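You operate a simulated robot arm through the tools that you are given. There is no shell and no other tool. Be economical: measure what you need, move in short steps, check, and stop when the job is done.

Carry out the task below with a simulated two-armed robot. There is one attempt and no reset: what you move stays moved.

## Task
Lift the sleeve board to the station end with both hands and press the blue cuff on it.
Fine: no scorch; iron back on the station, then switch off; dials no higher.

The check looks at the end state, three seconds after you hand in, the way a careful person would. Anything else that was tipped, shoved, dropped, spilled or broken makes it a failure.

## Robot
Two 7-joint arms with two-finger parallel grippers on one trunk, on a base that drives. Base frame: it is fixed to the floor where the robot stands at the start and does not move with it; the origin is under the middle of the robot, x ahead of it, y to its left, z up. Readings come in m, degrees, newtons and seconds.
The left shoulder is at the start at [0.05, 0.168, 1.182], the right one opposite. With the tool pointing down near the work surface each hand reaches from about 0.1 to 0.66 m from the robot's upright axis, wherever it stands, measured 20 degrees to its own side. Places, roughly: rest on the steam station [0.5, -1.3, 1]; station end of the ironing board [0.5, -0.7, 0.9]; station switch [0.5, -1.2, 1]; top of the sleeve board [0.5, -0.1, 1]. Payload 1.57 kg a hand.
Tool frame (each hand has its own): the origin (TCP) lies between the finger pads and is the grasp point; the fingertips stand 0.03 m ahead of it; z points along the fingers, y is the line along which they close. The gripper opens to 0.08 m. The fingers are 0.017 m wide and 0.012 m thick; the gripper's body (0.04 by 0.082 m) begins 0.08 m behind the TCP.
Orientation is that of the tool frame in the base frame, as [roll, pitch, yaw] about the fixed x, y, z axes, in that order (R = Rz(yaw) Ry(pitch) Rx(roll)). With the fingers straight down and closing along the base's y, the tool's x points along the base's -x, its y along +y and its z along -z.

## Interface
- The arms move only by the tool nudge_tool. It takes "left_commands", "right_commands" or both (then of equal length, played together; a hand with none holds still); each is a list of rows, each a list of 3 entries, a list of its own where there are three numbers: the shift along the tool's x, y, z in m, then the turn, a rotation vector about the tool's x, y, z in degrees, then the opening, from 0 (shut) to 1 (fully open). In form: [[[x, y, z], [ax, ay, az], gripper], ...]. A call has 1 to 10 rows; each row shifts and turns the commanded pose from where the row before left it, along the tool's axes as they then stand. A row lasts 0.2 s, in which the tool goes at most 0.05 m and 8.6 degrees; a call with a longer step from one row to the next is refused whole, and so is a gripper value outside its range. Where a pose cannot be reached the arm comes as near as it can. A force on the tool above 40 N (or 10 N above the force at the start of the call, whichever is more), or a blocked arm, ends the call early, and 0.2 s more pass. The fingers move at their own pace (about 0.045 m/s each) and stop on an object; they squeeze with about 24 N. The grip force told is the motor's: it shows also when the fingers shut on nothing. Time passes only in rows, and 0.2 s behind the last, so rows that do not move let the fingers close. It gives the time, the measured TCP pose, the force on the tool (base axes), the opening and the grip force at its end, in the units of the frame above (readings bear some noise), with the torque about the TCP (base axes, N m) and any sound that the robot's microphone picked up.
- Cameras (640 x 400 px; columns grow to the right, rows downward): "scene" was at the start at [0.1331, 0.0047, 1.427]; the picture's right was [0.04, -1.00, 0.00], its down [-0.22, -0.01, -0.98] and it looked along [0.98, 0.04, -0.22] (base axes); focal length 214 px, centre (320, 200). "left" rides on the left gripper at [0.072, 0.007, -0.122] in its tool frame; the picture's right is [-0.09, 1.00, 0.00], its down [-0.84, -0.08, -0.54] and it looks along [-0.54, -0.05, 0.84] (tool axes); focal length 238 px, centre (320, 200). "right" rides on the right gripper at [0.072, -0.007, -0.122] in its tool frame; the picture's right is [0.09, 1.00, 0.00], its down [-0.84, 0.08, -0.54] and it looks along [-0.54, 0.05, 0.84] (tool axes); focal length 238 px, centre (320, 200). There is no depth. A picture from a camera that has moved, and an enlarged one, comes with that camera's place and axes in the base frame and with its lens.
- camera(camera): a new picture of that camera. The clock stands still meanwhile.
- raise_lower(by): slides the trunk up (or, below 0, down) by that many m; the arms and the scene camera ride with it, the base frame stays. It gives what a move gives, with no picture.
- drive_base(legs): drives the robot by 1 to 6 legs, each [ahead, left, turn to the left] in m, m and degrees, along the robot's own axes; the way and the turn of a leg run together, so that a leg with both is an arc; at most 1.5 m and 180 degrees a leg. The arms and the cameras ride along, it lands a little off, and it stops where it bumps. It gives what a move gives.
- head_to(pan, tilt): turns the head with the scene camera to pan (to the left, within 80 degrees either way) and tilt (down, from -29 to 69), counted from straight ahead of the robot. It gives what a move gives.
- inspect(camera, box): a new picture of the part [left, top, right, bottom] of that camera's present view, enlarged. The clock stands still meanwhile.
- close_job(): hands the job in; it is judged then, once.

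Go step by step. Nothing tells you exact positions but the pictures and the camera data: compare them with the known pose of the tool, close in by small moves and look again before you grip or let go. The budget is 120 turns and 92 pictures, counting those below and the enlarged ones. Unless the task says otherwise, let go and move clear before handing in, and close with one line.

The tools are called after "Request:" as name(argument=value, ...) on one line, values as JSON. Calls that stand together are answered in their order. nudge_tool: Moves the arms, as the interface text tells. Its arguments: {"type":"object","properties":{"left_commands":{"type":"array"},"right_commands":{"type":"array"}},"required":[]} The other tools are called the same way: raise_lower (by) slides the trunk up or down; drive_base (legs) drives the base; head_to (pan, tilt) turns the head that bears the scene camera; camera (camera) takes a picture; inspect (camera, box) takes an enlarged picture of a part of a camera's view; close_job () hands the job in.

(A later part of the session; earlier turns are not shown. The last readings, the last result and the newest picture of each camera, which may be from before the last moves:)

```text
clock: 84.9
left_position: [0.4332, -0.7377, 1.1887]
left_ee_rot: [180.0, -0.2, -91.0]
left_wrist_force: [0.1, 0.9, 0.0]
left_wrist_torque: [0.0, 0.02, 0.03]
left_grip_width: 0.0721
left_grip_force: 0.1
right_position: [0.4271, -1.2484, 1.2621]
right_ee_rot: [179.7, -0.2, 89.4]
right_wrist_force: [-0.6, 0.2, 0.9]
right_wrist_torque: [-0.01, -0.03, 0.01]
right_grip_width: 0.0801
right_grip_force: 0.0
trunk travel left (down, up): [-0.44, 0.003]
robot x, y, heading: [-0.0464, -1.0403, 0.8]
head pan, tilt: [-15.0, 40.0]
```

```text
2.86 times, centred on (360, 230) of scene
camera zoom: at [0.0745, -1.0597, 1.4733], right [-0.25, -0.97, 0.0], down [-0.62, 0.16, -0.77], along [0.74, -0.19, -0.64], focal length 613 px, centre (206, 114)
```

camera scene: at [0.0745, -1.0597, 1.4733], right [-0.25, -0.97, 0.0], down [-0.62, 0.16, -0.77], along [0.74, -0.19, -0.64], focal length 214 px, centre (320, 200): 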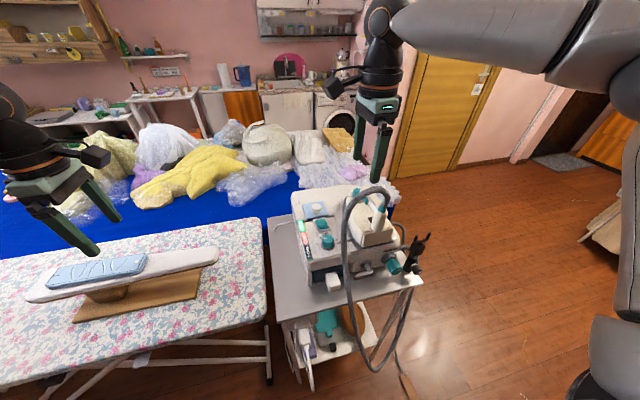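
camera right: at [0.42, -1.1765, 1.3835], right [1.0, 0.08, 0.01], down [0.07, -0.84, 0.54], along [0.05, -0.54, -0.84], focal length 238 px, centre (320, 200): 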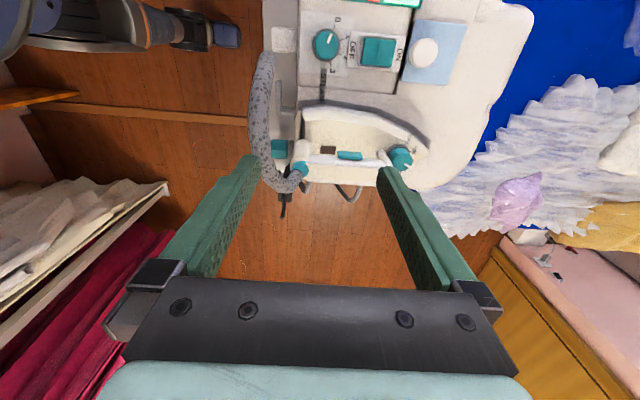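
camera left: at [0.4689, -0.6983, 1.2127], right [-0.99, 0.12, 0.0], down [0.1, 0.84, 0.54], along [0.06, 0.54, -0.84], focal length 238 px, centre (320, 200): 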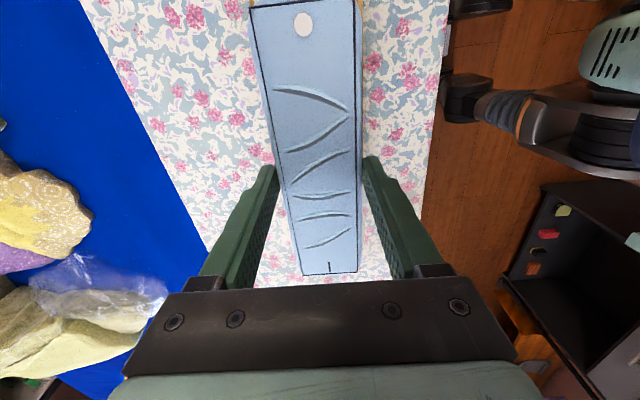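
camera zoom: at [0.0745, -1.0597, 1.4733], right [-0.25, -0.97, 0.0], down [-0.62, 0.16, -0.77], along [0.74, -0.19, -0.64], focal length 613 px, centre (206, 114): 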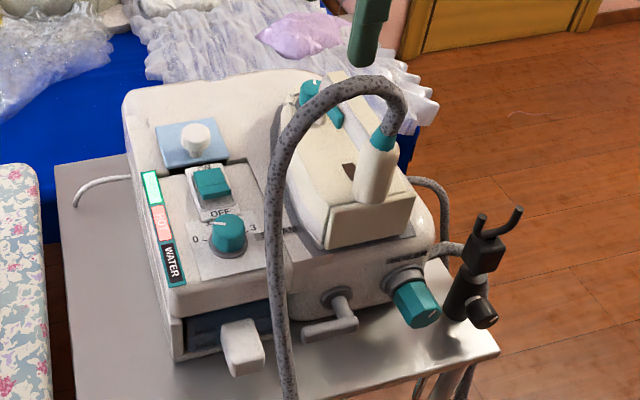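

The switch shows ON/OFF with lights lit, and the iron sits along x with its handle around (0.465, −1.287, 1.10), hose at the robot side. I want a side view to see how it tilts on its rest, so I'll move the left hand away and tilt the right hand's camera.

Request:
nudge_tool(left_commands=[[[-0.03, 0.03, 0], [0, 0, 0], 0.9], [[-0.03, 0.03, 0], [0, 0, 0], 0.9], [[-0.03, 0.03, 0], [0, 0, 0], 0.9], [[-0.03, 0.03, 0], [0, 0, 0], 0.9], [[0, 0, 0], [0, 0, 0], 0.9]])

Request:
nudge_tool(right_commands=[[[0.045, 0, 0], [0, 0, 0], 1], [[0.045, 0, 0], [0, 0, 0], 1], [[0.045, 0, 0], [0, 0, 0], 1], [[0.045, 0, 0], [0, 0, 0], 1], [[0.04, 0.02, 0], [0, 0, 0], 1], [[0, 0, 0], [0, -8.5, 0], 1], [[0, 0, 0], [0, -8.5, 0], 1], [[0, 0, 0], [0, -8.5, 0], 1], [[0, 0, 0], [0, -8.5, 0], 1]])

Request:
camera(camera="right")

```text
clock: 86.1
left_position: [0.316, -0.617, 1.1886]
left_ee_rot: [179.9, -0.2, -91.1]
left_wrist_force: [-0.3, 0.0, 0.4]
left_wrist_torque: [-0.01, -0.02, -0.02]
left_grip_width: 0.0721
left_grip_force: 0.0
right_position: [0.4282, -1.2493, 1.262]
right_ee_rot: [179.7, -0.1, 89.5]
right_wrist_force: [-0.6, 0.6, -0.3]
right_wrist_torque: [0.01, 0.03, 0.02]
right_grip_width: 0.0802
right_grip_force: 0.1
trunk travel left (down, up): [-0.44, 0.003]
robot x, y, heading: [-0.0496, -1.038, 0.6]
head pan, tilt: [-15.0, 40.0]
```

```text
clock: 88.1
left_position: [0.3163, -0.6165, 1.1881]
left_ee_rot: [179.9, -0.2, -91.0]
left_wrist_force: [0.2, -0.2, 0.5]
left_wrist_torque: [0.01, -0.01, 0.01]
left_grip_width: 0.072
left_grip_force: 0.0
right_position: [0.3647, -1.3017, 1.2653]
right_ee_rot: [179.6, 33.8, 89.3]
right_wrist_force: [-0.4, 0.6, -0.2]
right_wrist_torque: [0.01, -0.01, 0.04]
right_grip_width: 0.0802
right_grip_force: 0.0
right hand out of reach, approached as far as the arm can: row 1, 2, 3, 4, 5, 6, 7, 8, 9
trunk travel left (down, up): [-0.44, 0.003]
robot x, y, heading: [-0.0472, -1.0396, 0.5]
head pan, tilt: [-15.0, 40.0]
```

```text
40 pictures are left
camera right: at [0.3581, -1.1727, 1.3259], right [1.0, 0.07, -0.04], down [0.07, -0.39, 0.92], along [0.05, -0.92, -0.4], focal length 238 px, centre (320, 200)
```

right: 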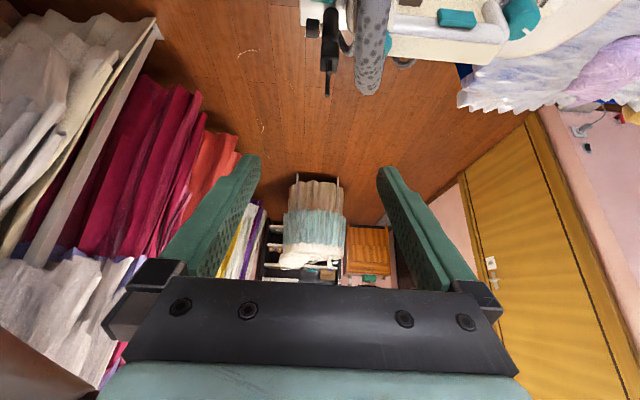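

That direction isn't reachable, so no side view this way. I'll undo the tilt, rise a little, and turn the right hand so it closes along y for the handle.

Request:
nudge_tool(right_commands=[[[0, 0, -0.01], [0, 8.5, 0], 1], [[0, 0, -0.01], [0, 8.5, 0], 1], [[0, 0, -0.01], [0, 8.5, 0], 1], [[0, 0, -0.01], [0, 8.5, 0], 1], [[0, 0.02, 0], [0, 0, -8.5], 1], [[0, 0, 0], [0, 0, -8.5], 1], [[0, 0, 0], [0, 0, -8.5], 1], [[0, 0, 0], [0, 0, -8.5], 1], [[0, 0, 0], [0, 0, -8.5], 1], [[0, 0, 0], [0, 0, -8.5], 1]])

Request:
nudge_tool(right_commands=[[[0, 0, 0], [0, 0, -8.5], 1], [[0, 0, 0], [0, 0, -8.5], 1], [[0, 0, 0], [0, 0, -8.5], 1], [[0, 0, 0], [0, 0, -8.5], 1], [[0, 0, 0], [0, 0, -4], 1]])

Request:
camera(camera="right")

```text
clock: 90.3
left_position: [0.317, -0.6172, 1.1877]
left_ee_rot: [179.9, -0.2, -90.9]
left_wrist_force: [0.1, -0.1, 0.3]
left_wrist_torque: [0.02, 0.0, 0.01]
left_grip_width: 0.0718
left_grip_force: 0.1
right_position: [0.3837, -1.287, 1.3022]
right_ee_rot: [179.7, 0.1, 140.7]
right_wrist_force: [1.0, -0.2, -1.0]
right_wrist_torque: [-0.03, 0.01, 0.01]
right_grip_width: 0.0801
right_grip_force: 0.0
trunk travel left (down, up): [-0.44, 0.003]
robot x, y, heading: [-0.0495, -1.0392, 0.4]
head pan, tilt: [-15.0, 40.0]
```

```text
clock: 91.5
left_position: [0.317, -0.6173, 1.1885]
left_ee_rot: [180.0, -0.1, -91.0]
left_wrist_force: [0.1, 0.3, -0.3]
left_wrist_torque: [0.03, 0.02, -0.02]
left_grip_width: 0.072
left_grip_force: 0.1
right_position: [0.3843, -1.287, 1.3018]
right_ee_rot: [179.8, 0.3, 178.7]
right_wrist_force: [0.3, 0.0, -0.7]
right_wrist_torque: [0.0, -0.02, 0.02]
right_grip_width: 0.0801
right_grip_force: 0.1
trunk travel left (down, up): [-0.44, 0.003]
robot x, y, heading: [-0.0479, -1.0395, 0.9]
head pan, tilt: [-15.0, 40.0]
```

```text
39 pictures are left
camera right: at [0.3116, -1.2918, 1.4229], right [-0.07, 1.0, 0.0], down [0.84, 0.06, 0.55], along [0.54, 0.04, -0.84], focal length 238 px, centre (320, 200)
```

right: 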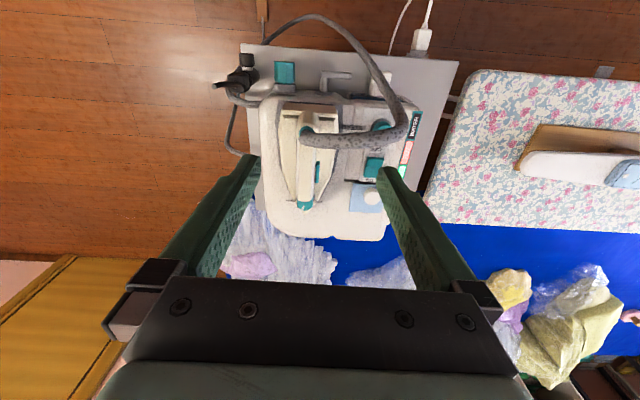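

Request:
nudge_tool(right_commands=[[[-0.04, 0, 0], [0, 0, 0], 1], [[-0.04, 0, 0], [0, 0, 0], 1], [[0, 0, 0.04], [0, 0, 0], 1], [[0, 0, 0.04], [0, 0, 0], 1], [[0, 0, 0.02], [0, 0, 0], 1], [[0, 0, 0], [0, 0, 0], 1]])

Request:
camera(camera="right")

Request:
inspect(camera="scene", box=[270, 120, 450, 300])

```text
clock: 92.9
left_position: [0.3183, -0.6177, 1.1886]
left_ee_rot: [179.9, -0.2, -90.9]
left_wrist_force: [-0.2, -0.2, -0.1]
left_wrist_torque: [0.0, -0.01, -0.03]
left_grip_width: 0.0717
left_grip_force: 0.0
right_position: [0.4634, -1.2884, 1.2018]
right_ee_rot: [179.8, 0.3, 178.5]
right_wrist_force: [0.1, -0.4, -0.5]
right_wrist_torque: [0.04, -0.01, 0.02]
right_grip_width: 0.0801
right_grip_force: 0.0
right hand out of reach, approached as far as the arm can: row 2
trunk travel left (down, up): [-0.44, 0.003]
robot x, y, heading: [-0.0471, -1.0414, 0.7]
head pan, tilt: [-15.0, 40.0]
```

```text
38 pictures are left
camera right: at [0.3902, -1.2926, 1.3227], right [-0.07, 1.0, 0.0], down [0.84, 0.05, 0.55], along [0.55, 0.04, -0.84], focal length 238 px, centre (320, 200)
```

right: 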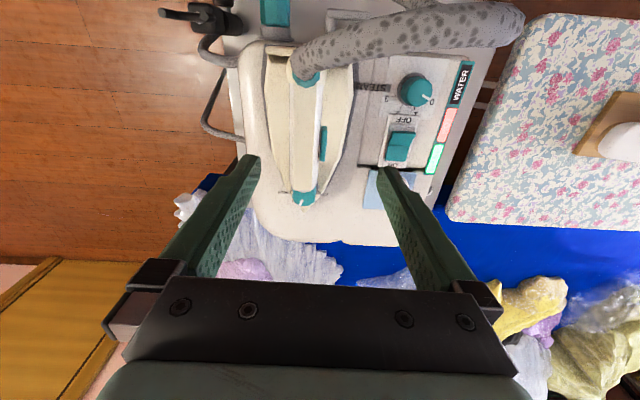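

```text
2.22 times, centred on (360, 210) of scene
camera zoom: at [0.0748, -1.0597, 1.4733], right [-0.25, -0.97, 0.0], down [-0.62, 0.16, -0.77], along [0.74, -0.19, -0.64], focal length 477 px, centre (231, 178)
```

zoom: 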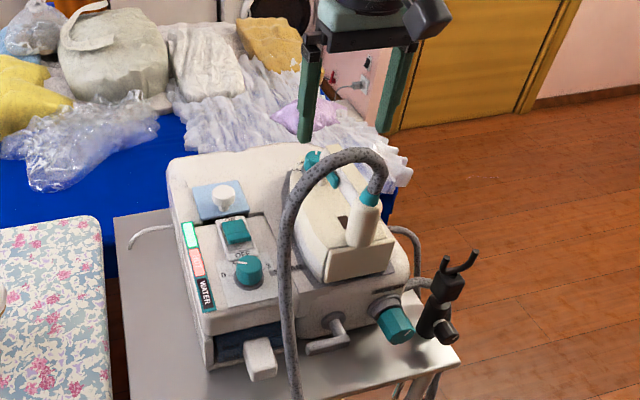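

The handle bar lies along y≈−1.30, x 0.42–0.53, and the sole looks level on its rest at z≈1.01. I'll centre over it and descend partway.

Request:
nudge_tool(right_commands=[[[-0.005, -0.012, 0.02], [0, 0, 0.5], 1], [[0, 0, 0.03], [0, 0, 0], 1], [[0, 0, 0.02], [0, 0, 0], 1], [[0, 0, 0], [0, 0, 0], 1]])

Request:
inspect(camera="right", box=[210, 20, 430, 290])

Request:
inspect(camera="scene", box=[270, 120, 450, 300])

```text
clock: 93.9
left_position: [0.3164, -0.6176, 1.1889]
left_ee_rot: [179.9, -0.3, -90.8]
left_wrist_force: [0.5, -1.1, 0.2]
left_wrist_torque: [-0.01, -0.01, -0.03]
left_grip_width: 0.0721
left_grip_force: 0.0
right_position: [0.4668, -1.3017, 1.1327]
right_ee_rot: [179.8, 0.4, 177.9]
right_wrist_force: [0.4, -0.4, 0.2]
right_wrist_torque: [0.0, 0.03, -0.01]
right_grip_width: 0.0801
right_grip_force: 0.1
trunk travel left (down, up): [-0.44, 0.003]
robot x, y, heading: [-0.0494, -1.0405, 0.7]
head pan, tilt: [-15.0, 40.0]
```

```text
1.48 times, centred on (320, 155) of right
camera zoom: at [0.3943, -1.3047, 1.2534], right [-0.06, 1.0, 0.0], down [0.84, 0.05, 0.55], along [0.55, 0.03, -0.84], focal length 353 px, centre (320, 267)
```

zoom: 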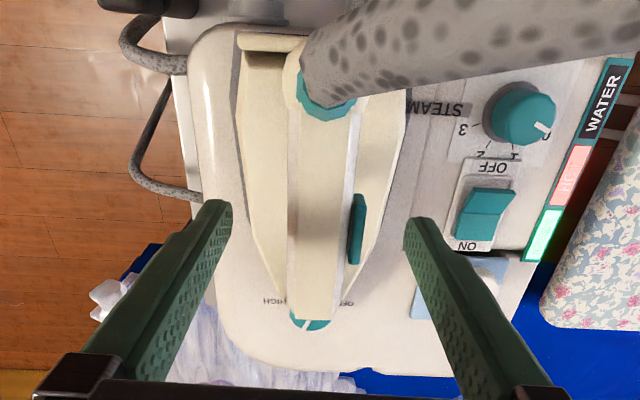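

```text
2.22 times, centred on (360, 210) of scene
camera zoom: at [0.0744, -1.0596, 1.4733], right [-0.25, -0.97, 0.0], down [-0.62, 0.16, -0.77], along [0.74, -0.19, -0.64], focal length 477 px, centre (231, 178)
```

zoom: 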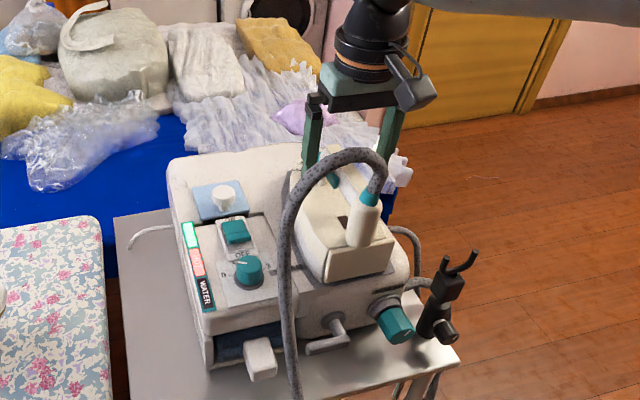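

The bar is centred between the fingers. Descending carefully, watching the hose.

Request:
nudge_tool(right_commands=[[[0, 0.001, 0.012], [0, 0, 0], 1], [[0, 0, 0.01], [0, 0, 0], 1], [[0, 0, 0.008], [0, 0, 0], 1], [[0, 0, 0], [0, 0, 0], 1]])

Request:
inspect(camera="scene", box=[330, 130, 430, 240])

Request:
camera(camera="right")

```text
clock: 94.9
left_position: [0.3156, -0.6171, 1.1888]
left_ee_rot: [-180.0, -0.2, -90.9]
left_wrist_force: [0.3, -0.2, -0.1]
left_wrist_torque: [-0.01, -0.04, -0.01]
left_grip_width: 0.0722
left_grip_force: 0.0
right_position: [0.4676, -1.2991, 1.102]
right_ee_rot: [179.8, 0.2, 178.0]
right_wrist_force: [-0.4, 0.2, 0.4]
right_wrist_torque: [-0.02, -0.02, -0.04]
right_grip_width: 0.0801
right_grip_force: 0.1
trunk travel left (down, up): [-0.44, 0.003]
robot x, y, heading: [-0.0483, -1.0386, 0.6]
head pan, tilt: [-15.0, 40.0]
```

```text
3.64 times, centred on (380, 185) of scene
camera zoom: at [0.0744, -1.0597, 1.4733], right [-0.25, -0.97, 0.0], down [-0.62, 0.16, -0.77], along [0.74, -0.19, -0.64], focal length 780 px, centre (102, 254)
```

zoom: 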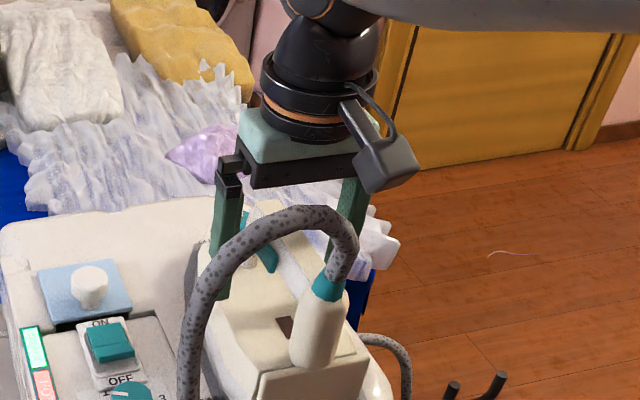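

```text
33 pictures are left
camera right: at [0.395, -1.3027, 1.2232], right [-0.06, 1.0, 0.0], down [0.84, 0.05, 0.55], along [0.55, 0.03, -0.84], focal length 238 px, centre (320, 200)
```

right: 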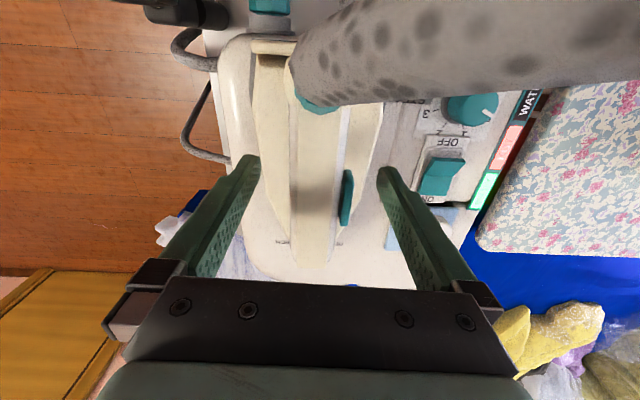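

Request:
nudge_tool(right_commands=[[[0, 0, 0.007], [0, 0, 0], 1], [[0, 0, 0.006], [0, 0, 0], 1], [[0, 0, 0], [0, 0, 0], 0], [[0, 0, 0], [0, 0, 0], 0], [[0, 0, 0], [0, 0, 0], 0], [[0, 0, 0], [0, 0, 0], 0], [[0, 0, 0], [0, 0, 0], 0]])

Request:
inspect(camera="scene", box=[330, 130, 430, 240])

```text
clock: 96.5
left_position: [0.3167, -0.6166, 1.188]
left_ee_rot: [179.9, -0.2, -90.9]
left_wrist_force: [0.4, -0.5, -0.1]
left_wrist_torque: [0.0, -0.03, -0.03]
left_grip_width: 0.072
left_grip_force: 0.1
right_position: [0.4678, -1.2996, 1.089]
right_ee_rot: [179.8, 0.3, 178.0]
right_wrist_force: [-0.5, -2.7, -0.1]
right_wrist_torque: [-0.15, 0.07, 0.06]
right_grip_width: 0.0298
right_grip_force: 24.1
trunk travel left (down, up): [-0.44, 0.003]
robot x, y, heading: [-0.045, -1.0406, 0.7]
head pan, tilt: [-15.0, 40.0]
heard: click
```

```text
3.64 times, centred on (380, 185) of scene
camera zoom: at [0.0744, -1.06, 1.4733], right [-0.25, -0.97, 0.0], down [-0.62, 0.16, -0.77], along [0.74, -0.19, -0.64], focal length 780 px, centre (102, 254)
```

zoom: 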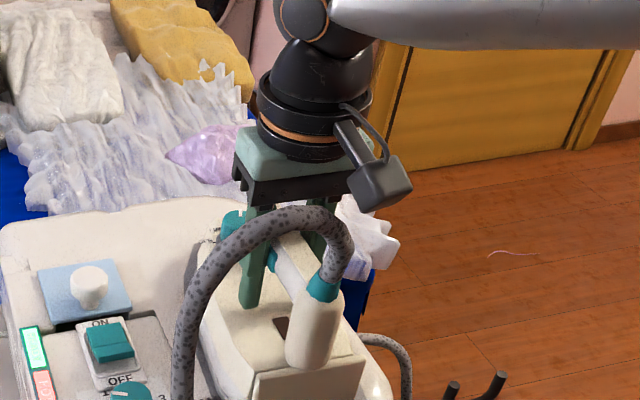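

Gripped (0.030 m), with a click from the trigger under the finger. Lifting the iron gently.

Request:
nudge_tool(right_commands=[[[0, 0, -0.005], [0, 0, 0], 0], [[0, 0, -0.01], [0, 0, 0], 0], [[0, 0, -0.015], [0, 0, 0], 0], [[0, 0, -0.02], [0, 0, 0], 0], [[0, 0, 0], [0, 0, 0], 0]])

Request:
inspect(camera="scene", box=[300, 110, 440, 260])

```text
clock: 97.7
left_position: [0.316, -0.6176, 1.1885]
left_ee_rot: [180.0, -0.1, -90.9]
left_wrist_force: [0.4, 0.5, 0.3]
left_wrist_torque: [0.01, 0.0, -0.01]
left_grip_width: 0.0718
left_grip_force: 0.0
right_position: [0.4658, -1.2991, 1.1384]
right_ee_rot: [179.8, 0.2, 178.1]
right_wrist_force: [-0.1, 0.4, -6.2]
right_wrist_torque: [0.01, 0.07, -0.01]
right_grip_width: 0.0296
right_grip_force: 23.4
trunk travel left (down, up): [-0.44, 0.003]
robot x, y, heading: [-0.0464, -1.0401, 0.9]
head pan, tilt: [-15.0, 40.0]
```

```text
2.67 times, centred on (370, 185) of scene
camera zoom: at [0.0754, -1.0601, 1.4732], right [-0.25, -0.97, 0.0], down [-0.62, 0.16, -0.77], along [0.74, -0.19, -0.64], focal length 572 px, centre (187, 240)
```

zoom: 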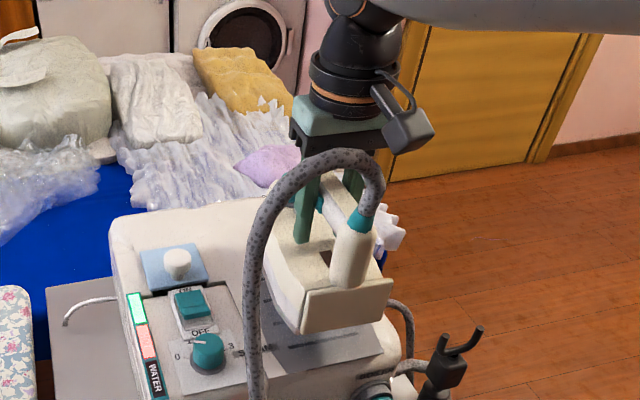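

The iron is up, level, about 0.6 kg. I'll raise it higher and drive left until it's beside the cuff.

Request:
nudge_tool(right_commands=[[[0, 0, -0.03], [0, 0, 0], 0], [[0, 0, -0.03], [0, 0, 0], 0], [[0, 0, -0.03], [0, 0, 0], 0], [[0, 0, 0], [0, 0, 0], 0]])

Request:
drive_base(legs=[[0, 0.3, 0]])

Request:
camera(camera="scene")

```text
clock: 98.7
left_position: [0.3173, -0.6174, 1.1883]
left_ee_rot: [180.0, -0.3, -90.9]
left_wrist_force: [0.3, 0.2, 0.3]
left_wrist_torque: [0.0, 0.0, -0.01]
left_grip_width: 0.072
left_grip_force: 0.1
right_position: [0.4665, -1.2994, 1.2289]
right_ee_rot: [179.8, 0.2, 178.0]
right_wrist_force: [0.5, -0.3, -6.2]
right_wrist_torque: [0.02, 0.1, 0.05]
right_grip_width: 0.0295
right_grip_force: 23.8
trunk travel left (down, up): [-0.44, 0.003]
robot x, y, heading: [-0.0491, -1.0362, 0.6]
head pan, tilt: [-15.0, 40.0]
```

```text
clock: 101.9
left_position: [0.3119, -0.3126, 1.1881]
left_ee_rot: [179.9, -0.2, -90.6]
left_wrist_force: [-1.0, -0.8, -0.2]
left_wrist_torque: [-0.03, 0.03, -0.02]
left_grip_width: 0.0721
left_grip_force: 0.1
right_position: [0.463, -0.9922, 1.2287]
right_ee_rot: [179.8, 0.2, 178.3]
right_wrist_force: [0.3, 0.2, -6.3]
right_wrist_torque: [0.02, 0.08, 0.02]
right_grip_width: 0.0294
right_grip_force: 24.2
trunk travel left (down, up): [-0.44, 0.003]
robot x, y, heading: [-0.0476, -0.7373, 0.7]
head pan, tilt: [-15.0, 40.0]
```

```text
30 pictures are left
camera scene: at [0.0714, -0.7556, 1.4732], right [-0.24, -0.97, 0.0], down [-0.62, 0.16, -0.77], along [0.74, -0.19, -0.64], focal length 214 px, centre (320, 200)
```

scene: 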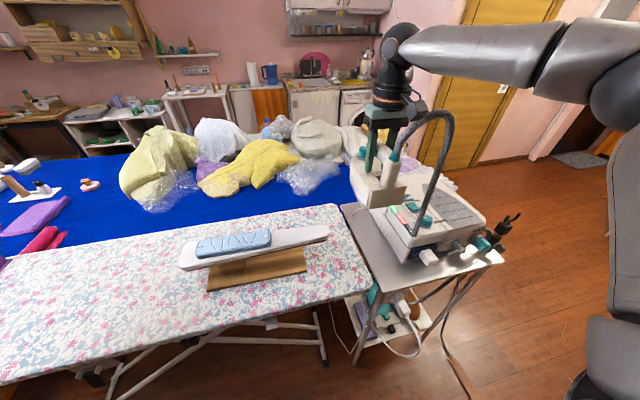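

The hose follows without trouble. Continuing to the cuff and slightly forward.

Request:
drive_base(legs=[[0, 0.29, -0.7], [0.04, 0, 0]])

Request:
head_to(pan=-15, tilt=45)

Request:
inspect(camera="scene", box=[200, 60, 480, 260])

Request:
camera(camera="right")

```text
clock: 105.6
left_position: [0.3524, -0.0222, 1.1872]
left_ee_rot: [179.8, -0.2, -91.3]
left_wrist_force: [-0.7, -0.2, -0.3]
left_wrist_torque: [0.03, 0.02, 0.01]
left_grip_width: 0.072
left_grip_force: 0.1
right_position: [0.4976, -0.7067, 1.2272]
right_ee_rot: [179.8, 0.2, 177.6]
right_wrist_force: [0.2, 0.7, -6.0]
right_wrist_torque: [0.01, 0.1, 0.02]
right_grip_width: 0.0293
right_grip_force: 23.9
trunk travel left (down, up): [-0.44, 0.003]
robot x, y, heading: [-0.0156, -0.4484, 0.2]
head pan, tilt: [-15.0, 40.0]
```

```text
clock: 106.2
left_position: [0.3519, -0.0232, 1.1885]
left_ee_rot: [179.9, -0.2, -91.3]
left_wrist_force: [0.2, -0.3, 0.0]
left_wrist_torque: [-0.02, -0.01, 0.02]
left_grip_width: 0.0719
left_grip_force: 0.0
right_position: [0.4964, -0.7079, 1.2277]
right_ee_rot: [179.8, 0.2, 177.7]
right_wrist_force: [-0.2, 1.1, -5.9]
right_wrist_torque: [0.02, 0.09, 0.0]
right_grip_width: 0.0297
right_grip_force: 23.9
trunk travel left (down, up): [-0.44, 0.003]
robot x, y, heading: [-0.0166, -0.4403, 0.3]
head pan, tilt: [-15.0, 45.0]
```

```text
2.00 times, centred on (340, 160) of scene
camera zoom: at [0.1034, -0.4635, 1.466], right [-0.26, -0.97, 0.0], down [-0.68, 0.18, -0.71], along [0.68, -0.18, -0.71], focal length 429 px, centre (280, 280)
```

zoom: 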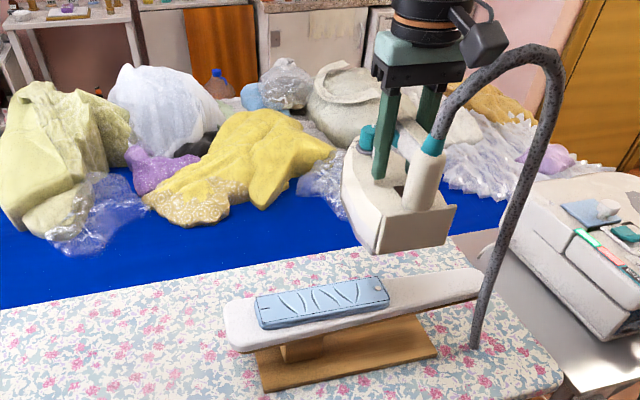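

```text
28 pictures are left
camera right: at [0.424, -0.71, 1.349], right [-0.05, 1.0, 0.0], down [0.84, 0.04, 0.55], along [0.54, 0.03, -0.84], focal length 238 px, centre (320, 200)
```

right: 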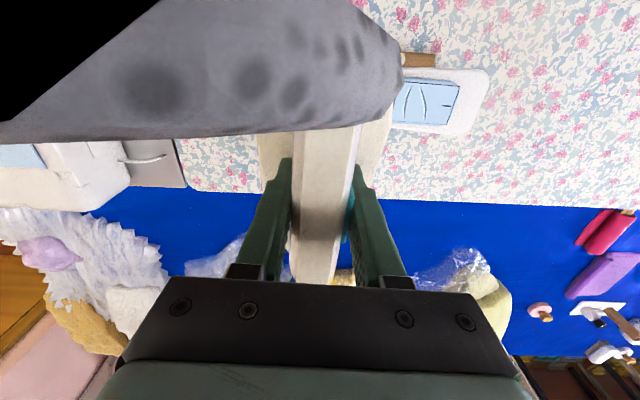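

The iron hovers clear of the board. I'll bring it over the right part of the cuff and down to a few centimetres above it.

Request:
nudge_tool(right_commands=[[[0.011, 0.014, 0], [0, 0, 0], 0], [[0.011, 0.014, 0], [0, 0, 0], 0], [[0, 0, 0.03], [0, 0, 0], 0], [[0, 0, 0.03], [0, 0, 0], 0], [[0, 0, 0.02], [0, 0, 0], 0], [[0, 0, 0], [0, 0, 0], 0]])

Request:
inspect(camera="scene", box=[240, 110, 440, 250])

```text
clock: 107.6
left_position: [0.3527, -0.0241, 1.188]
left_ee_rot: [179.9, -0.2, -91.3]
left_wrist_force: [-0.3, -0.3, 0.4]
left_wrist_torque: [-0.02, -0.01, -0.02]
left_grip_width: 0.0718
left_grip_force: 0.1
right_position: [0.4761, -0.6781, 1.1485]
right_ee_rot: [179.9, 0.2, 177.6]
right_wrist_force: [0.1, -0.4, -5.7]
right_wrist_torque: [0.01, 0.07, 0.0]
right_grip_width: 0.0297
right_grip_force: 24.2
trunk travel left (down, up): [-0.44, 0.003]
robot x, y, heading: [-0.0143, -0.443, 0.1]
head pan, tilt: [-15.0, 45.0]
```

```text
2.86 times, centred on (340, 180) of scene
camera zoom: at [0.1033, -0.4633, 1.466], right [-0.26, -0.97, 0.0], down [-0.68, 0.18, -0.71], along [0.68, -0.18, -0.71], focal length 613 px, centre (263, 257)
```

zoom: 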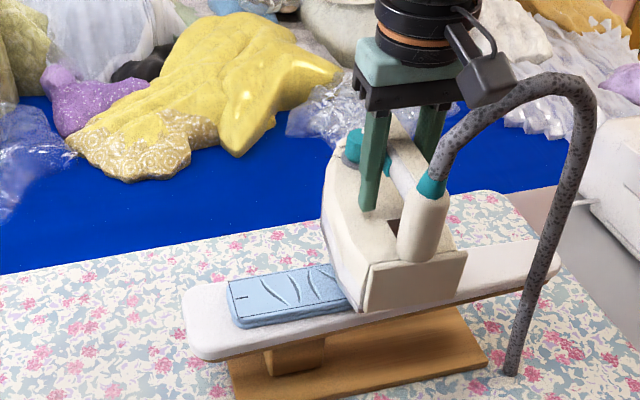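

Request:
nudge_tool(right_commands=[[[0, 0, 0.008], [0, 0, 0], 0], [[0, 0, 0.006], [0, 0, 0], 0], [[0, 0, 0], [0, 0, 0], 0]])

Request:
inspect(camera="scene", box=[240, 110, 440, 250])

```text
clock: 108.4
left_position: [0.3512, -0.0241, 1.1887]
left_ee_rot: [179.8, -0.1, -91.3]
left_wrist_force: [-0.5, 0.6, 0.1]
left_wrist_torque: [0.03, -0.02, -0.01]
left_grip_width: 0.0721
left_grip_force: 0.1
right_position: [0.4761, -0.6778, 1.1344]
right_ee_rot: [179.8, 0.1, 177.6]
right_wrist_force: [0.4, 0.1, -6.8]
right_wrist_torque: [0.01, 0.07, 0.0]
right_grip_width: 0.0294
right_grip_force: 23.8
trunk travel left (down, up): [-0.44, 0.003]
robot x, y, heading: [-0.0132, -0.4411, 0.0]
head pan, tilt: [-15.0, 45.0]
```

```text
2.86 times, centred on (340, 180) of scene
camera zoom: at [0.1035, -0.4634, 1.466], right [-0.26, -0.97, 0.0], down [-0.68, 0.18, -0.71], along [0.68, -0.18, -0.71], focal length 613 px, centre (263, 257)
```

zoom: 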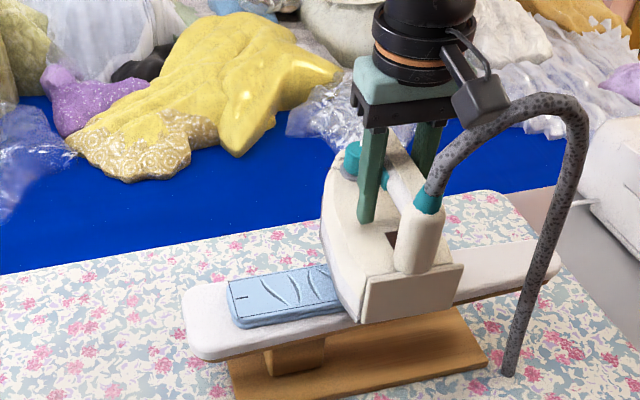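

Request:
nudge_tool(right_commands=[[[0, 0, 0.004], [0, 0, 0], 0], [[0, 0, 0.004], [0, 0, 0], 0], [[0, 0, 0.003], [0, 0, 0], 0]])

```text
clock: 109.2
left_position: [0.351, -0.0246, 1.1884]
left_ee_rot: [179.9, -0.2, -91.3]
left_wrist_force: [0.1, 0.0, 0.4]
left_wrist_torque: [0.03, 0.0, 0.01]
left_grip_width: 0.0721
left_grip_force: 0.1
right_position: [0.4757, -0.6771, 1.1236]
right_ee_rot: [179.8, 0.3, 177.6]
right_wrist_force: [0.0, -0.7, -5.4]
right_wrist_torque: [0.03, 0.08, 0.0]
right_grip_width: 0.0297
right_grip_force: 23.8
trunk travel left (down, up): [-0.44, 0.003]
robot x, y, heading: [-0.0187, -0.4461, 0.3]
head pan, tilt: [-15.0, 45.0]
```

Request:
nudge_tool(right_commands=[[[0, 0, 0.003], [0, 0, 0], 0], [[0, 0, 0.003], [0, 0, 0], 0], [[0, 0, 0.002], [0, 0, 0], 0]])

```text
clock: 110.0
left_position: [0.3515, -0.0232, 1.189]
left_ee_rot: [180.0, -0.2, -91.2]
left_wrist_force: [0.6, -0.1, -0.1]
left_wrist_torque: [-0.03, -0.01, 0.0]
left_grip_width: 0.072
left_grip_force: 0.1
right_position: [0.4757, -0.6768, 1.1165]
right_ee_rot: [179.8, 0.3, 177.6]
right_wrist_force: [-0.3, -0.5, -3.6]
right_wrist_torque: [-0.06, 0.04, 0.04]
right_grip_width: 0.0296
right_grip_force: 23.8
trunk travel left (down, up): [-0.44, 0.003]
robot x, y, heading: [-0.0154, -0.4455, 0.1]
head pan, tilt: [-15.0, 45.0]
```

Contact begins at z≈1.116. Adding a light press and gliding along the cuff without stopping.

Request:
nudge_tool(right_commands=[[[0, 0.005, 0.001], [0, 0, 0], 0], [[0, 0.014, 0], [0, 0, 0], 0], [[0, 0.014, 0], [0, 0, 0], 0], [[0, 0.014, 0], [0, 0, 0], 0], [[0, 0.014, 0], [0, 0, 0], 0]])

```text
clock: 111.2
left_position: [0.3512, -0.0246, 1.1897]
left_ee_rot: [179.9, -0.2, -91.2]
left_wrist_force: [0.0, -1.1, 0.2]
left_wrist_torque: [0.02, 0.03, 0.0]
left_grip_width: 0.0717
left_grip_force: 0.2
right_position: [0.4761, -0.6209, 1.1157]
right_ee_rot: [179.7, 0.5, 177.6]
right_wrist_force: [2.9, -2.5, 5.6]
right_wrist_torque: [-0.36, -0.09, 0.04]
right_grip_width: 0.0295
right_grip_force: 23.8
right hand out of reach, approached as far as the arm can: row 5
trunk travel left (down, up): [-0.44, 0.003]
robot x, y, heading: [-0.0191, -0.4423, 0.3]
head pan, tilt: [-15.0, 45.0]
```

Pressing at about 12 N. The arm's inward reach ends near y −0.62, so I'll glide back over the right half, lift, shift the base left and press the left half.

Request:
nudge_tool(right_commands=[[[0, -0.016, 0], [0, 0, 0], 0], [[0, -0.016, 0], [0, 0, 0], 0], [[0, -0.016, 0], [0, 0, 0], 0], [[0, -0.016, 0], [0, 0, 0], 0], [[0, -0.008, 0], [0, 0, 0], 0], [[0, 0, -0.01], [0, 0, 0], 0], [[0, 0, -0.03], [0, 0, 0], 0]])

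Request:
drive_base(legs=[[0, 0.1, 0]])

Request:
inspect(camera="scene", box=[240, 110, 440, 250])

```text
clock: 112.8
left_position: [0.3522, -0.0227, 1.1878]
left_ee_rot: [179.9, -0.2, -91.2]
left_wrist_force: [0.9, 0.0, 0.0]
left_wrist_torque: [0.01, -0.02, 0.01]
left_grip_width: 0.0723
left_grip_force: 0.1
right_position: [0.4716, -0.692, 1.1548]
right_ee_rot: [179.9, 0.1, 177.6]
right_wrist_force: [-0.2, 0.2, -5.3]
right_wrist_torque: [0.03, 0.06, 0.02]
right_grip_width: 0.0297
right_grip_force: 24.0
trunk travel left (down, up): [-0.44, 0.003]
robot x, y, heading: [-0.0127, -0.4442, 0.2]
head pan, tilt: [-15.0, 45.0]
```

```text
clock: 114.4
left_position: [0.3516, 0.0752, 1.1885]
left_ee_rot: [-180.0, -0.2, -91.3]
left_wrist_force: [-1.2, 0.3, 0.1]
left_wrist_torque: [0.0, 0.02, 0.02]
left_grip_width: 0.0719
left_grip_force: 0.0
right_position: [0.4725, -0.5953, 1.1558]
right_ee_rot: [179.9, 0.2, 177.4]
right_wrist_force: [0.0, -0.5, -6.0]
right_wrist_torque: [0.05, 0.09, 0.04]
right_grip_width: 0.0295
right_grip_force: 24.5
trunk travel left (down, up): [-0.44, 0.003]
robot x, y, heading: [-0.0143, -0.3433, -0.2]
head pan, tilt: [-15.0, 45.0]
```

```text
2.86 times, centred on (340, 180) of scene
camera zoom: at [0.1032, -0.3646, 1.466], right [-0.26, -0.97, 0.0], down [-0.68, 0.18, -0.71], along [0.68, -0.18, -0.71], focal length 613 px, centre (263, 257)
```

zoom: 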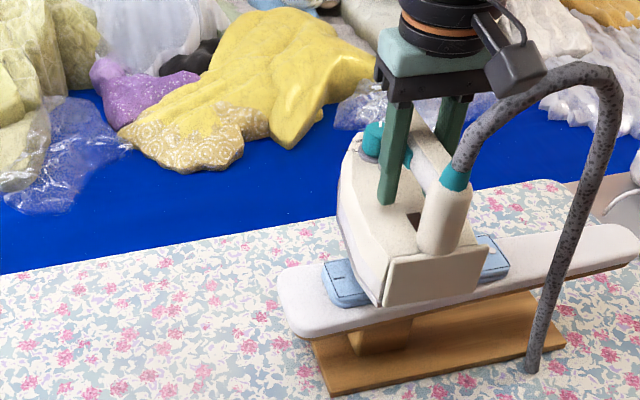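

Request:
nudge_tool(right_commands=[[[-0.002, 0, 0.02], [0, 0, 0], 0], [[0, 0, 0.015], [0, 0, 0], 0], [[0, 0.008, 0.005], [0, 0, 0], 0], [[0, 0.012, 0.001], [0, 0, 0], 0], [[0, 0.012, 0], [0, 0, 0], 0], [[0, -0.014, 0], [0, 0, 0], 0], [[0, -0.014, 0], [0, 0, 0], 0], [[0, -0.014, 0], [0, 0, 0], 0]])

```text
clock: 116.2
left_position: [0.3518, 0.0759, 1.1887]
left_ee_rot: [-179.9, -0.3, -91.4]
left_wrist_force: [-0.5, 0.5, -0.5]
left_wrist_torque: [0.0, 0.02, 0.0]
left_grip_width: 0.0719
left_grip_force: 0.1
right_position: [0.4725, -0.6032, 1.1158]
right_ee_rot: [179.8, 0.4, 177.7]
right_wrist_force: [0.5, 5.7, 10.0]
right_wrist_torque: [0.01, -0.08, 0.04]
right_grip_width: 0.0294
right_grip_force: 23.7
trunk travel left (down, up): [-0.44, 0.003]
robot x, y, heading: [-0.0207, -0.3445, 0.3]
head pan, tilt: [-15.0, 45.0]
```

Request:
nudge_tool(right_commands=[[[0, 0.015, 0], [0, 0, 0], 0], [[0, 0.015, 0], [0, 0, 0], 0], [[0, 0.012, 0], [0, 0, 0], 0], [[0, -0.015, 0], [0, 0, 0], 0], [[0, -0.015, 0], [0, 0, 0], 0], [[0, -0.015, 0], [0, 0, 0], 0], [[0, -0.015, 0], [0, 0, 0], 0], [[0, 0, -0.01], [0, 0, 0], 0], [[0, 0, -0.04], [0, 0, 0], 0], [[0, 0, -0.045], [0, 0, 0], 0]])

Request:
camera(camera="scene")

```text
clock: 118.4
left_position: [0.3524, 0.0754, 1.1889]
left_ee_rot: [180.0, -0.2, -91.3]
left_wrist_force: [0.0, 0.4, -0.4]
left_wrist_torque: [-0.01, -0.01, 0.0]
left_grip_width: 0.0718
left_grip_force: 0.0
right_position: [0.4704, -0.622, 1.2076]
right_ee_rot: [180.0, 0.1, 177.5]
right_wrist_force: [-0.9, 0.5, -5.7]
right_wrist_torque: [0.01, 0.07, -0.03]
right_grip_width: 0.0297
right_grip_force: 24.1
trunk travel left (down, up): [-0.44, 0.003]
robot x, y, heading: [-0.0154, -0.3448, 0.1]
head pan, tilt: [-15.0, 45.0]
```

```text
24 pictures are left
camera scene: at [0.1029, -0.3648, 1.4659], right [-0.26, -0.97, 0.0], down [-0.68, 0.18, -0.71], along [0.68, -0.18, -0.71], focal length 214 px, centre (320, 200)
```

scene: 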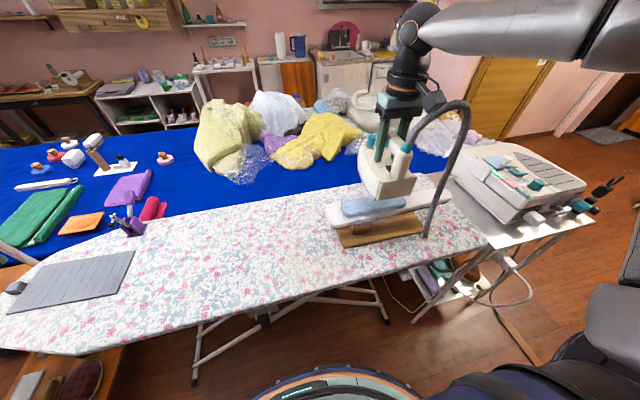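

Lifted off. I'll move away to the right and check whether the creases are gone before parking the iron.

Request:
nudge_tool(right_commands=[[[0, 0, -0.02], [0, 0, 0], 0], [[0, 0, 0], [0, 0, 0], 0]])

Request:
drive_base(legs=[[0, -0.3, 0]])

Request:
head_to(pan=0, tilt=50)

Request:
inspect(camera="scene", box=[260, 100, 440, 240])

```text
clock: 119.0
left_position: [0.3518, 0.0752, 1.1892]
left_ee_rot: [179.9, -0.3, -91.3]
left_wrist_force: [-0.6, 0.4, -0.3]
left_wrist_torque: [-0.02, -0.01, 0.05]
left_grip_width: 0.0719
left_grip_force: 0.1
right_position: [0.4715, -0.622, 1.2275]
right_ee_rot: [179.8, 0.1, 177.7]
right_wrist_force: [-0.6, -0.6, -5.9]
right_wrist_torque: [0.01, 0.08, -0.01]
right_grip_width: 0.0296
right_grip_force: 24.1
trunk travel left (down, up): [-0.44, 0.003]
robot x, y, heading: [-0.0152, -0.3442, 0.1]
head pan, tilt: [-15.0, 45.0]
```

```text
clock: 122.2
left_position: [0.352, -0.222, 1.1885]
left_ee_rot: [179.8, -0.1, -91.3]
left_wrist_force: [0.1, -0.5, -0.3]
left_wrist_torque: [-0.02, -0.03, 0.0]
left_grip_width: 0.0718
left_grip_force: 0.1
right_position: [0.4729, -0.9199, 1.2275]
right_ee_rot: [179.8, 0.3, 177.7]
right_wrist_force: [-0.5, -0.4, -5.8]
right_wrist_torque: [0.05, 0.11, -0.04]
right_grip_width: 0.0296
right_grip_force: 24.5
trunk travel left (down, up): [-0.44, 0.003]
robot x, y, heading: [-0.0137, -0.643, 0.2]
head pan, tilt: [-15.0, 45.0]
```

```text
clock: 122.9
left_position: [0.3524, -0.2218, 1.1877]
left_ee_rot: [179.9, -0.3, -91.3]
left_wrist_force: [-0.1, 0.2, 0.6]
left_wrist_torque: [-0.02, -0.01, -0.01]
left_grip_width: 0.0717
left_grip_force: 0.0
right_position: [0.4724, -0.9188, 1.228]
right_ee_rot: [179.7, 0.2, 177.6]
right_wrist_force: [1.5, 0.4, -5.9]
right_wrist_torque: [-0.01, 0.09, 0.04]
right_grip_width: 0.0297
right_grip_force: 23.1
trunk travel left (down, up): [-0.44, 0.003]
robot x, y, heading: [-0.0153, -0.6409, 0.1]
head pan, tilt: [0.0, 50.0]
```

```text
2.86 times, centred on (350, 170) of scene
camera zoom: at [0.1024, -0.6413, 1.4591], right [0.0, -1.0, 0.0], down [-0.77, 0.0, -0.64], along [0.64, 0.0, -0.77], focal length 613 px, centre (234, 286)
```

zoom: 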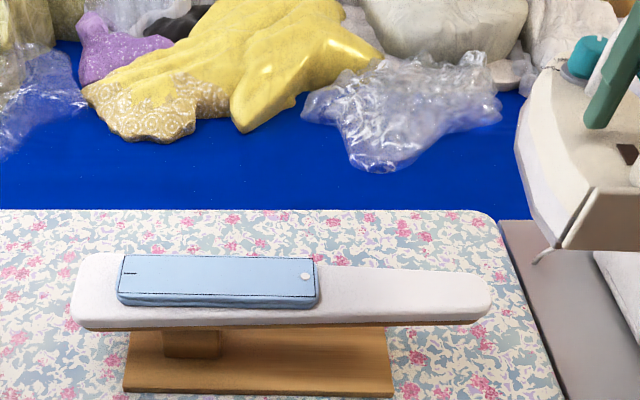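

The creases are gone and there's no scorch. Now back to the station to park the iron.

Request:
drive_base(legs=[[-0.03, 0, 0], [0, -0.38, 0]])

Request:
head_to(pan=-15, tilt=40)

Request:
camera(camera="scene")

```text
clock: 127.2
left_position: [0.3227, -0.6018, 1.1884]
left_ee_rot: [179.8, -0.2, -91.4]
left_wrist_force: [-0.1, 0.0, -0.3]
left_wrist_torque: [-0.02, 0.03, 0.0]
left_grip_width: 0.0721
left_grip_force: 0.1
right_position: [0.4421, -1.2976, 1.2272]
right_ee_rot: [179.8, 0.2, 177.5]
right_wrist_force: [0.3, 0.2, -5.2]
right_wrist_torque: [0.0, 0.09, -0.02]
right_grip_width: 0.0297
right_grip_force: 23.7
trunk travel left (down, up): [-0.44, 0.003]
robot x, y, heading: [-0.0422, -1.0208, 0.2]
head pan, tilt: [0.0, 50.0]
```

```text
clock: 128.0
left_position: [0.324, -0.6011, 1.1884]
left_ee_rot: [179.9, -0.2, -91.4]
left_wrist_force: [0.7, -0.3, -0.1]
left_wrist_torque: [0.0, 0.03, 0.0]
left_grip_width: 0.0718
left_grip_force: 0.0
right_position: [0.443, -1.2971, 1.2262]
right_ee_rot: [179.8, 0.2, 177.6]
right_wrist_force: [0.2, -0.3, -5.3]
right_wrist_torque: [-0.03, 0.08, -0.02]
right_grip_width: 0.0299
right_grip_force: 23.6
trunk travel left (down, up): [-0.44, 0.003]
robot x, y, heading: [-0.0429, -1.0183, 0.4]
head pan, tilt: [-15.0, 40.0]
```

```text
22 pictures are left
camera scene: at [0.0784, -1.0411, 1.4732], right [-0.26, -0.97, 0.0], down [-0.62, 0.17, -0.77], along [0.74, -0.2, -0.64], focal length 214 px, centre (320, 200)
```

scene: 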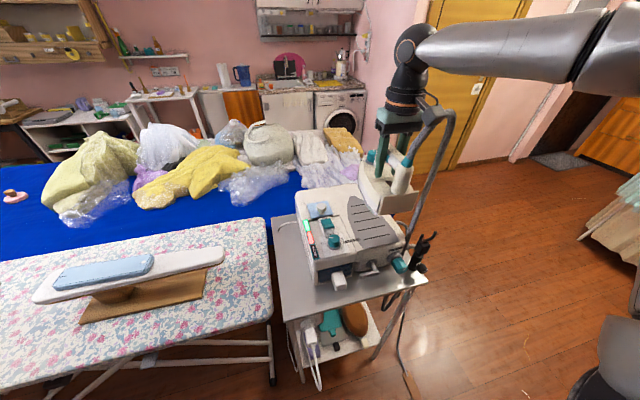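

Request:
nudge_tool(right_commands=[[[-0.012, 0, 0.02], [0, 0, -0.4], 0], [[-0.013, -0.002, 0.03], [0, 0, 0], 0], [[0, 0, 0.03], [0, 0, 0], 0], [[0, 0, 0.02], [0, 0, 0], 0], [[0, 0, 0.01], [0, 0, 0], 0], [[0, 0, 0], [0, 0, 0], 0]])

Request:
inspect(camera="scene", box=[290, 130, 450, 290])

```text
clock: 129.4
left_position: [0.3245, -0.6009, 1.1885]
left_ee_rot: [179.9, -0.2, -91.3]
left_wrist_force: [0.2, 0.2, 0.6]
left_wrist_torque: [0.01, 0.02, 0.01]
left_grip_width: 0.072
left_grip_force: 0.1
right_position: [0.4675, -1.2978, 1.1181]
right_ee_rot: [179.8, 0.3, 178.0]
right_wrist_force: [0.7, -0.5, -5.6]
right_wrist_torque: [0.0, 0.07, -0.02]
right_grip_width: 0.0298
right_grip_force: 24.1
trunk travel left (down, up): [-0.44, 0.003]
robot x, y, heading: [-0.0455, -1.0195, -0.1]
head pan, tilt: [-15.0, 40.0]
```

```text
2.50 times, centred on (370, 210) of scene
camera zoom: at [0.0784, -1.0411, 1.4732], right [-0.26, -0.97, 0.0], down [-0.62, 0.17, -0.77], along [0.74, -0.2, -0.64], focal length 536 px, centre (195, 175)
```

zoom: 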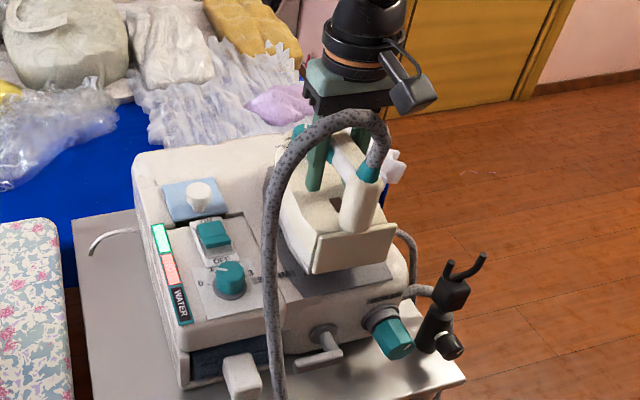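

Aligned over the rest. Lowering the last 3 cm.

Request:
nudge_tool(right_commands=[[[0, -0.0015, 0.012], [0, 0, 0], 0], [[0, 0, 0.01], [0, 0, 0], 0], [[0, 0, 0.004], [0, 0, 0], 0], [[0, 0, 0.003], [0, 0, 0], 0], [[0, 0, 0], [0, 0, 0], 0]])

```text
clock: 130.6
left_position: [0.3247, -0.6005, 1.1878]
left_ee_rot: [180.0, -0.2, -91.3]
left_wrist_force: [0.7, 0.6, 0.5]
left_wrist_torque: [0.01, 0.0, -0.02]
left_grip_width: 0.0721
left_grip_force: 0.0
right_position: [0.4679, -1.3008, 1.0888]
right_ee_rot: [179.8, 0.2, 177.9]
right_wrist_force: [-1.1, -0.9, -1.6]
right_wrist_torque: [-0.11, -0.43, -0.12]
right_grip_width: 0.0296
right_grip_force: 23.9
trunk travel left (down, up): [-0.44, 0.003]
robot x, y, heading: [-0.0429, -1.0195, 0.1]
head pan, tilt: [-15.0, 40.0]
```

Request:
nudge_tool(right_commands=[[[0, 0, 0.001], [0, 0, 0], 0], [[0, 0, 0], [0, 0, 0], 1], [[0, 0, 0], [0, 0, 0], 1], [[0, 0, 0], [0, 0, 0], 1], [[0, 0, 0], [0, 0, 0], 1], [[0, 0, 0], [0, 0, 0], 1]])

Request:
inspect(camera="scene", box=[290, 130, 450, 290])

```text
clock: 132.0
left_position: [0.3219, -0.6001, 1.1887]
left_ee_rot: [179.9, -0.2, -91.4]
left_wrist_force: [0.5, 0.5, -0.5]
left_wrist_torque: [0.01, 0.02, 0.01]
left_grip_width: 0.0721
left_grip_force: 0.1
right_position: [0.468, -1.3003, 1.0877]
right_ee_rot: [179.8, 0.2, 177.9]
right_wrist_force: [-0.2, 1.4, 0.4]
right_wrist_torque: [-0.01, 0.02, 0.01]
right_grip_width: 0.0797
right_grip_force: 0.1
trunk travel left (down, up): [-0.44, 0.003]
robot x, y, heading: [-0.0428, -1.0198, 0.2]
head pan, tilt: [-15.0, 40.0]
```

```text
2.50 times, centred on (370, 210) of scene
camera zoom: at [0.0778, -1.0408, 1.4733], right [-0.26, -0.97, 0.0], down [-0.62, 0.17, -0.77], along [0.74, -0.2, -0.64], focal length 536 px, centre (195, 175)
```

zoom: 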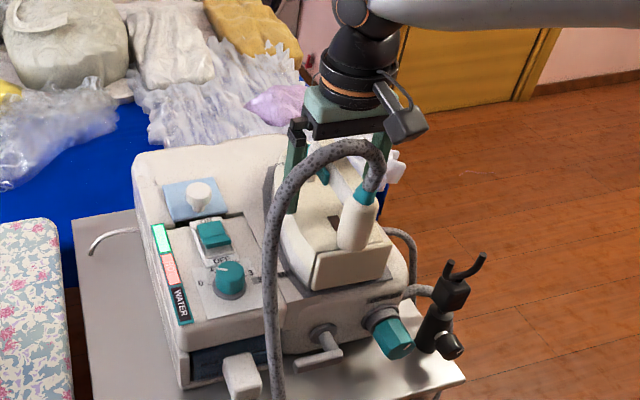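

The iron is back in its rest. Rising clear, closing the fingers and moving above the OFF side of the rocker switch.

Request:
nudge_tool(right_commands=[[[0, 0, -0.02], [0, 0, 0], 1], [[0, 0, -0.04], [0, 0, 0], 1], [[0, 0, -0.04], [0, 0, 0], 1], [[0, 0, -0.04], [0, 0, 0], 1], [[0, 0.04, 0], [0, 0, 0], 0], [[-0.008, 0.042, 0], [0, 0, 0], 0], [[-0.008, 0.042, 0], [0, 0, 0], 0], [[0, 0, 0], [0, 0, 0], 0], [[0, 0, 0], [0, 0, 0], 0]])

Request:
inspect(camera="right", box=[180, 0, 460, 280])

Request:
inspect(camera="scene", box=[290, 100, 450, 290])

```text
clock: 134.0
left_position: [0.3234, -0.6001, 1.1886]
left_ee_rot: [179.9, -0.1, -91.4]
left_wrist_force: [-0.7, -0.2, -0.3]
left_wrist_torque: [-0.03, 0.02, 0.01]
left_grip_width: 0.0719
left_grip_force: 0.1
right_position: [0.4515, -1.2092, 1.22]
right_ee_rot: [179.8, 0.2, 177.9]
right_wrist_force: [-0.2, -0.3, 0.1]
right_wrist_torque: [-0.03, 0.01, 0.01]
right_grip_width: 0.0002
right_grip_force: 14.3
right hand out of reach, approached as far as the arm can: row 6, 7
trunk travel left (down, up): [-0.44, 0.003]
robot x, y, heading: [-0.0421, -1.0222, -0.2]
head pan, tilt: [-15.0, 40.0]
```

```text
1.43 times, centred on (320, 140) of right
camera zoom: at [0.3788, -1.2121, 1.341], right [-0.06, 1.0, 0.0], down [0.84, 0.05, 0.55], along [0.55, 0.03, -0.84], focal length 340 px, centre (320, 286)
```

zoom: 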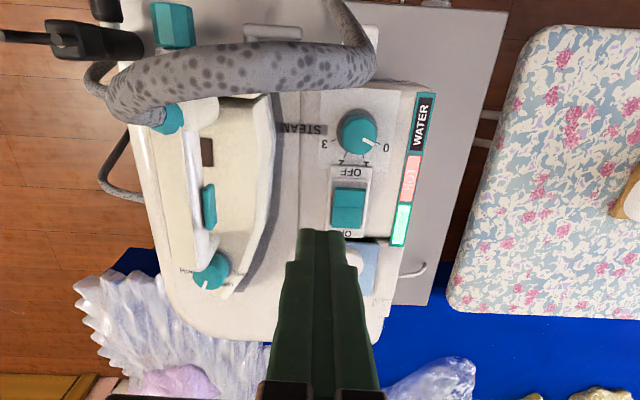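

```text
2.11 times, centred on (370, 195) of scene
camera zoom: at [0.0776, -1.0407, 1.4734], right [-0.26, -0.97, 0.0], down [-0.62, 0.17, -0.77], along [0.74, -0.2, -0.64], focal length 452 px, centre (215, 210)
```

zoom: 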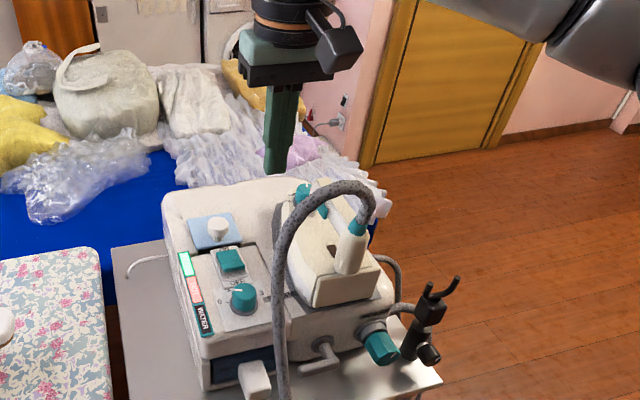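

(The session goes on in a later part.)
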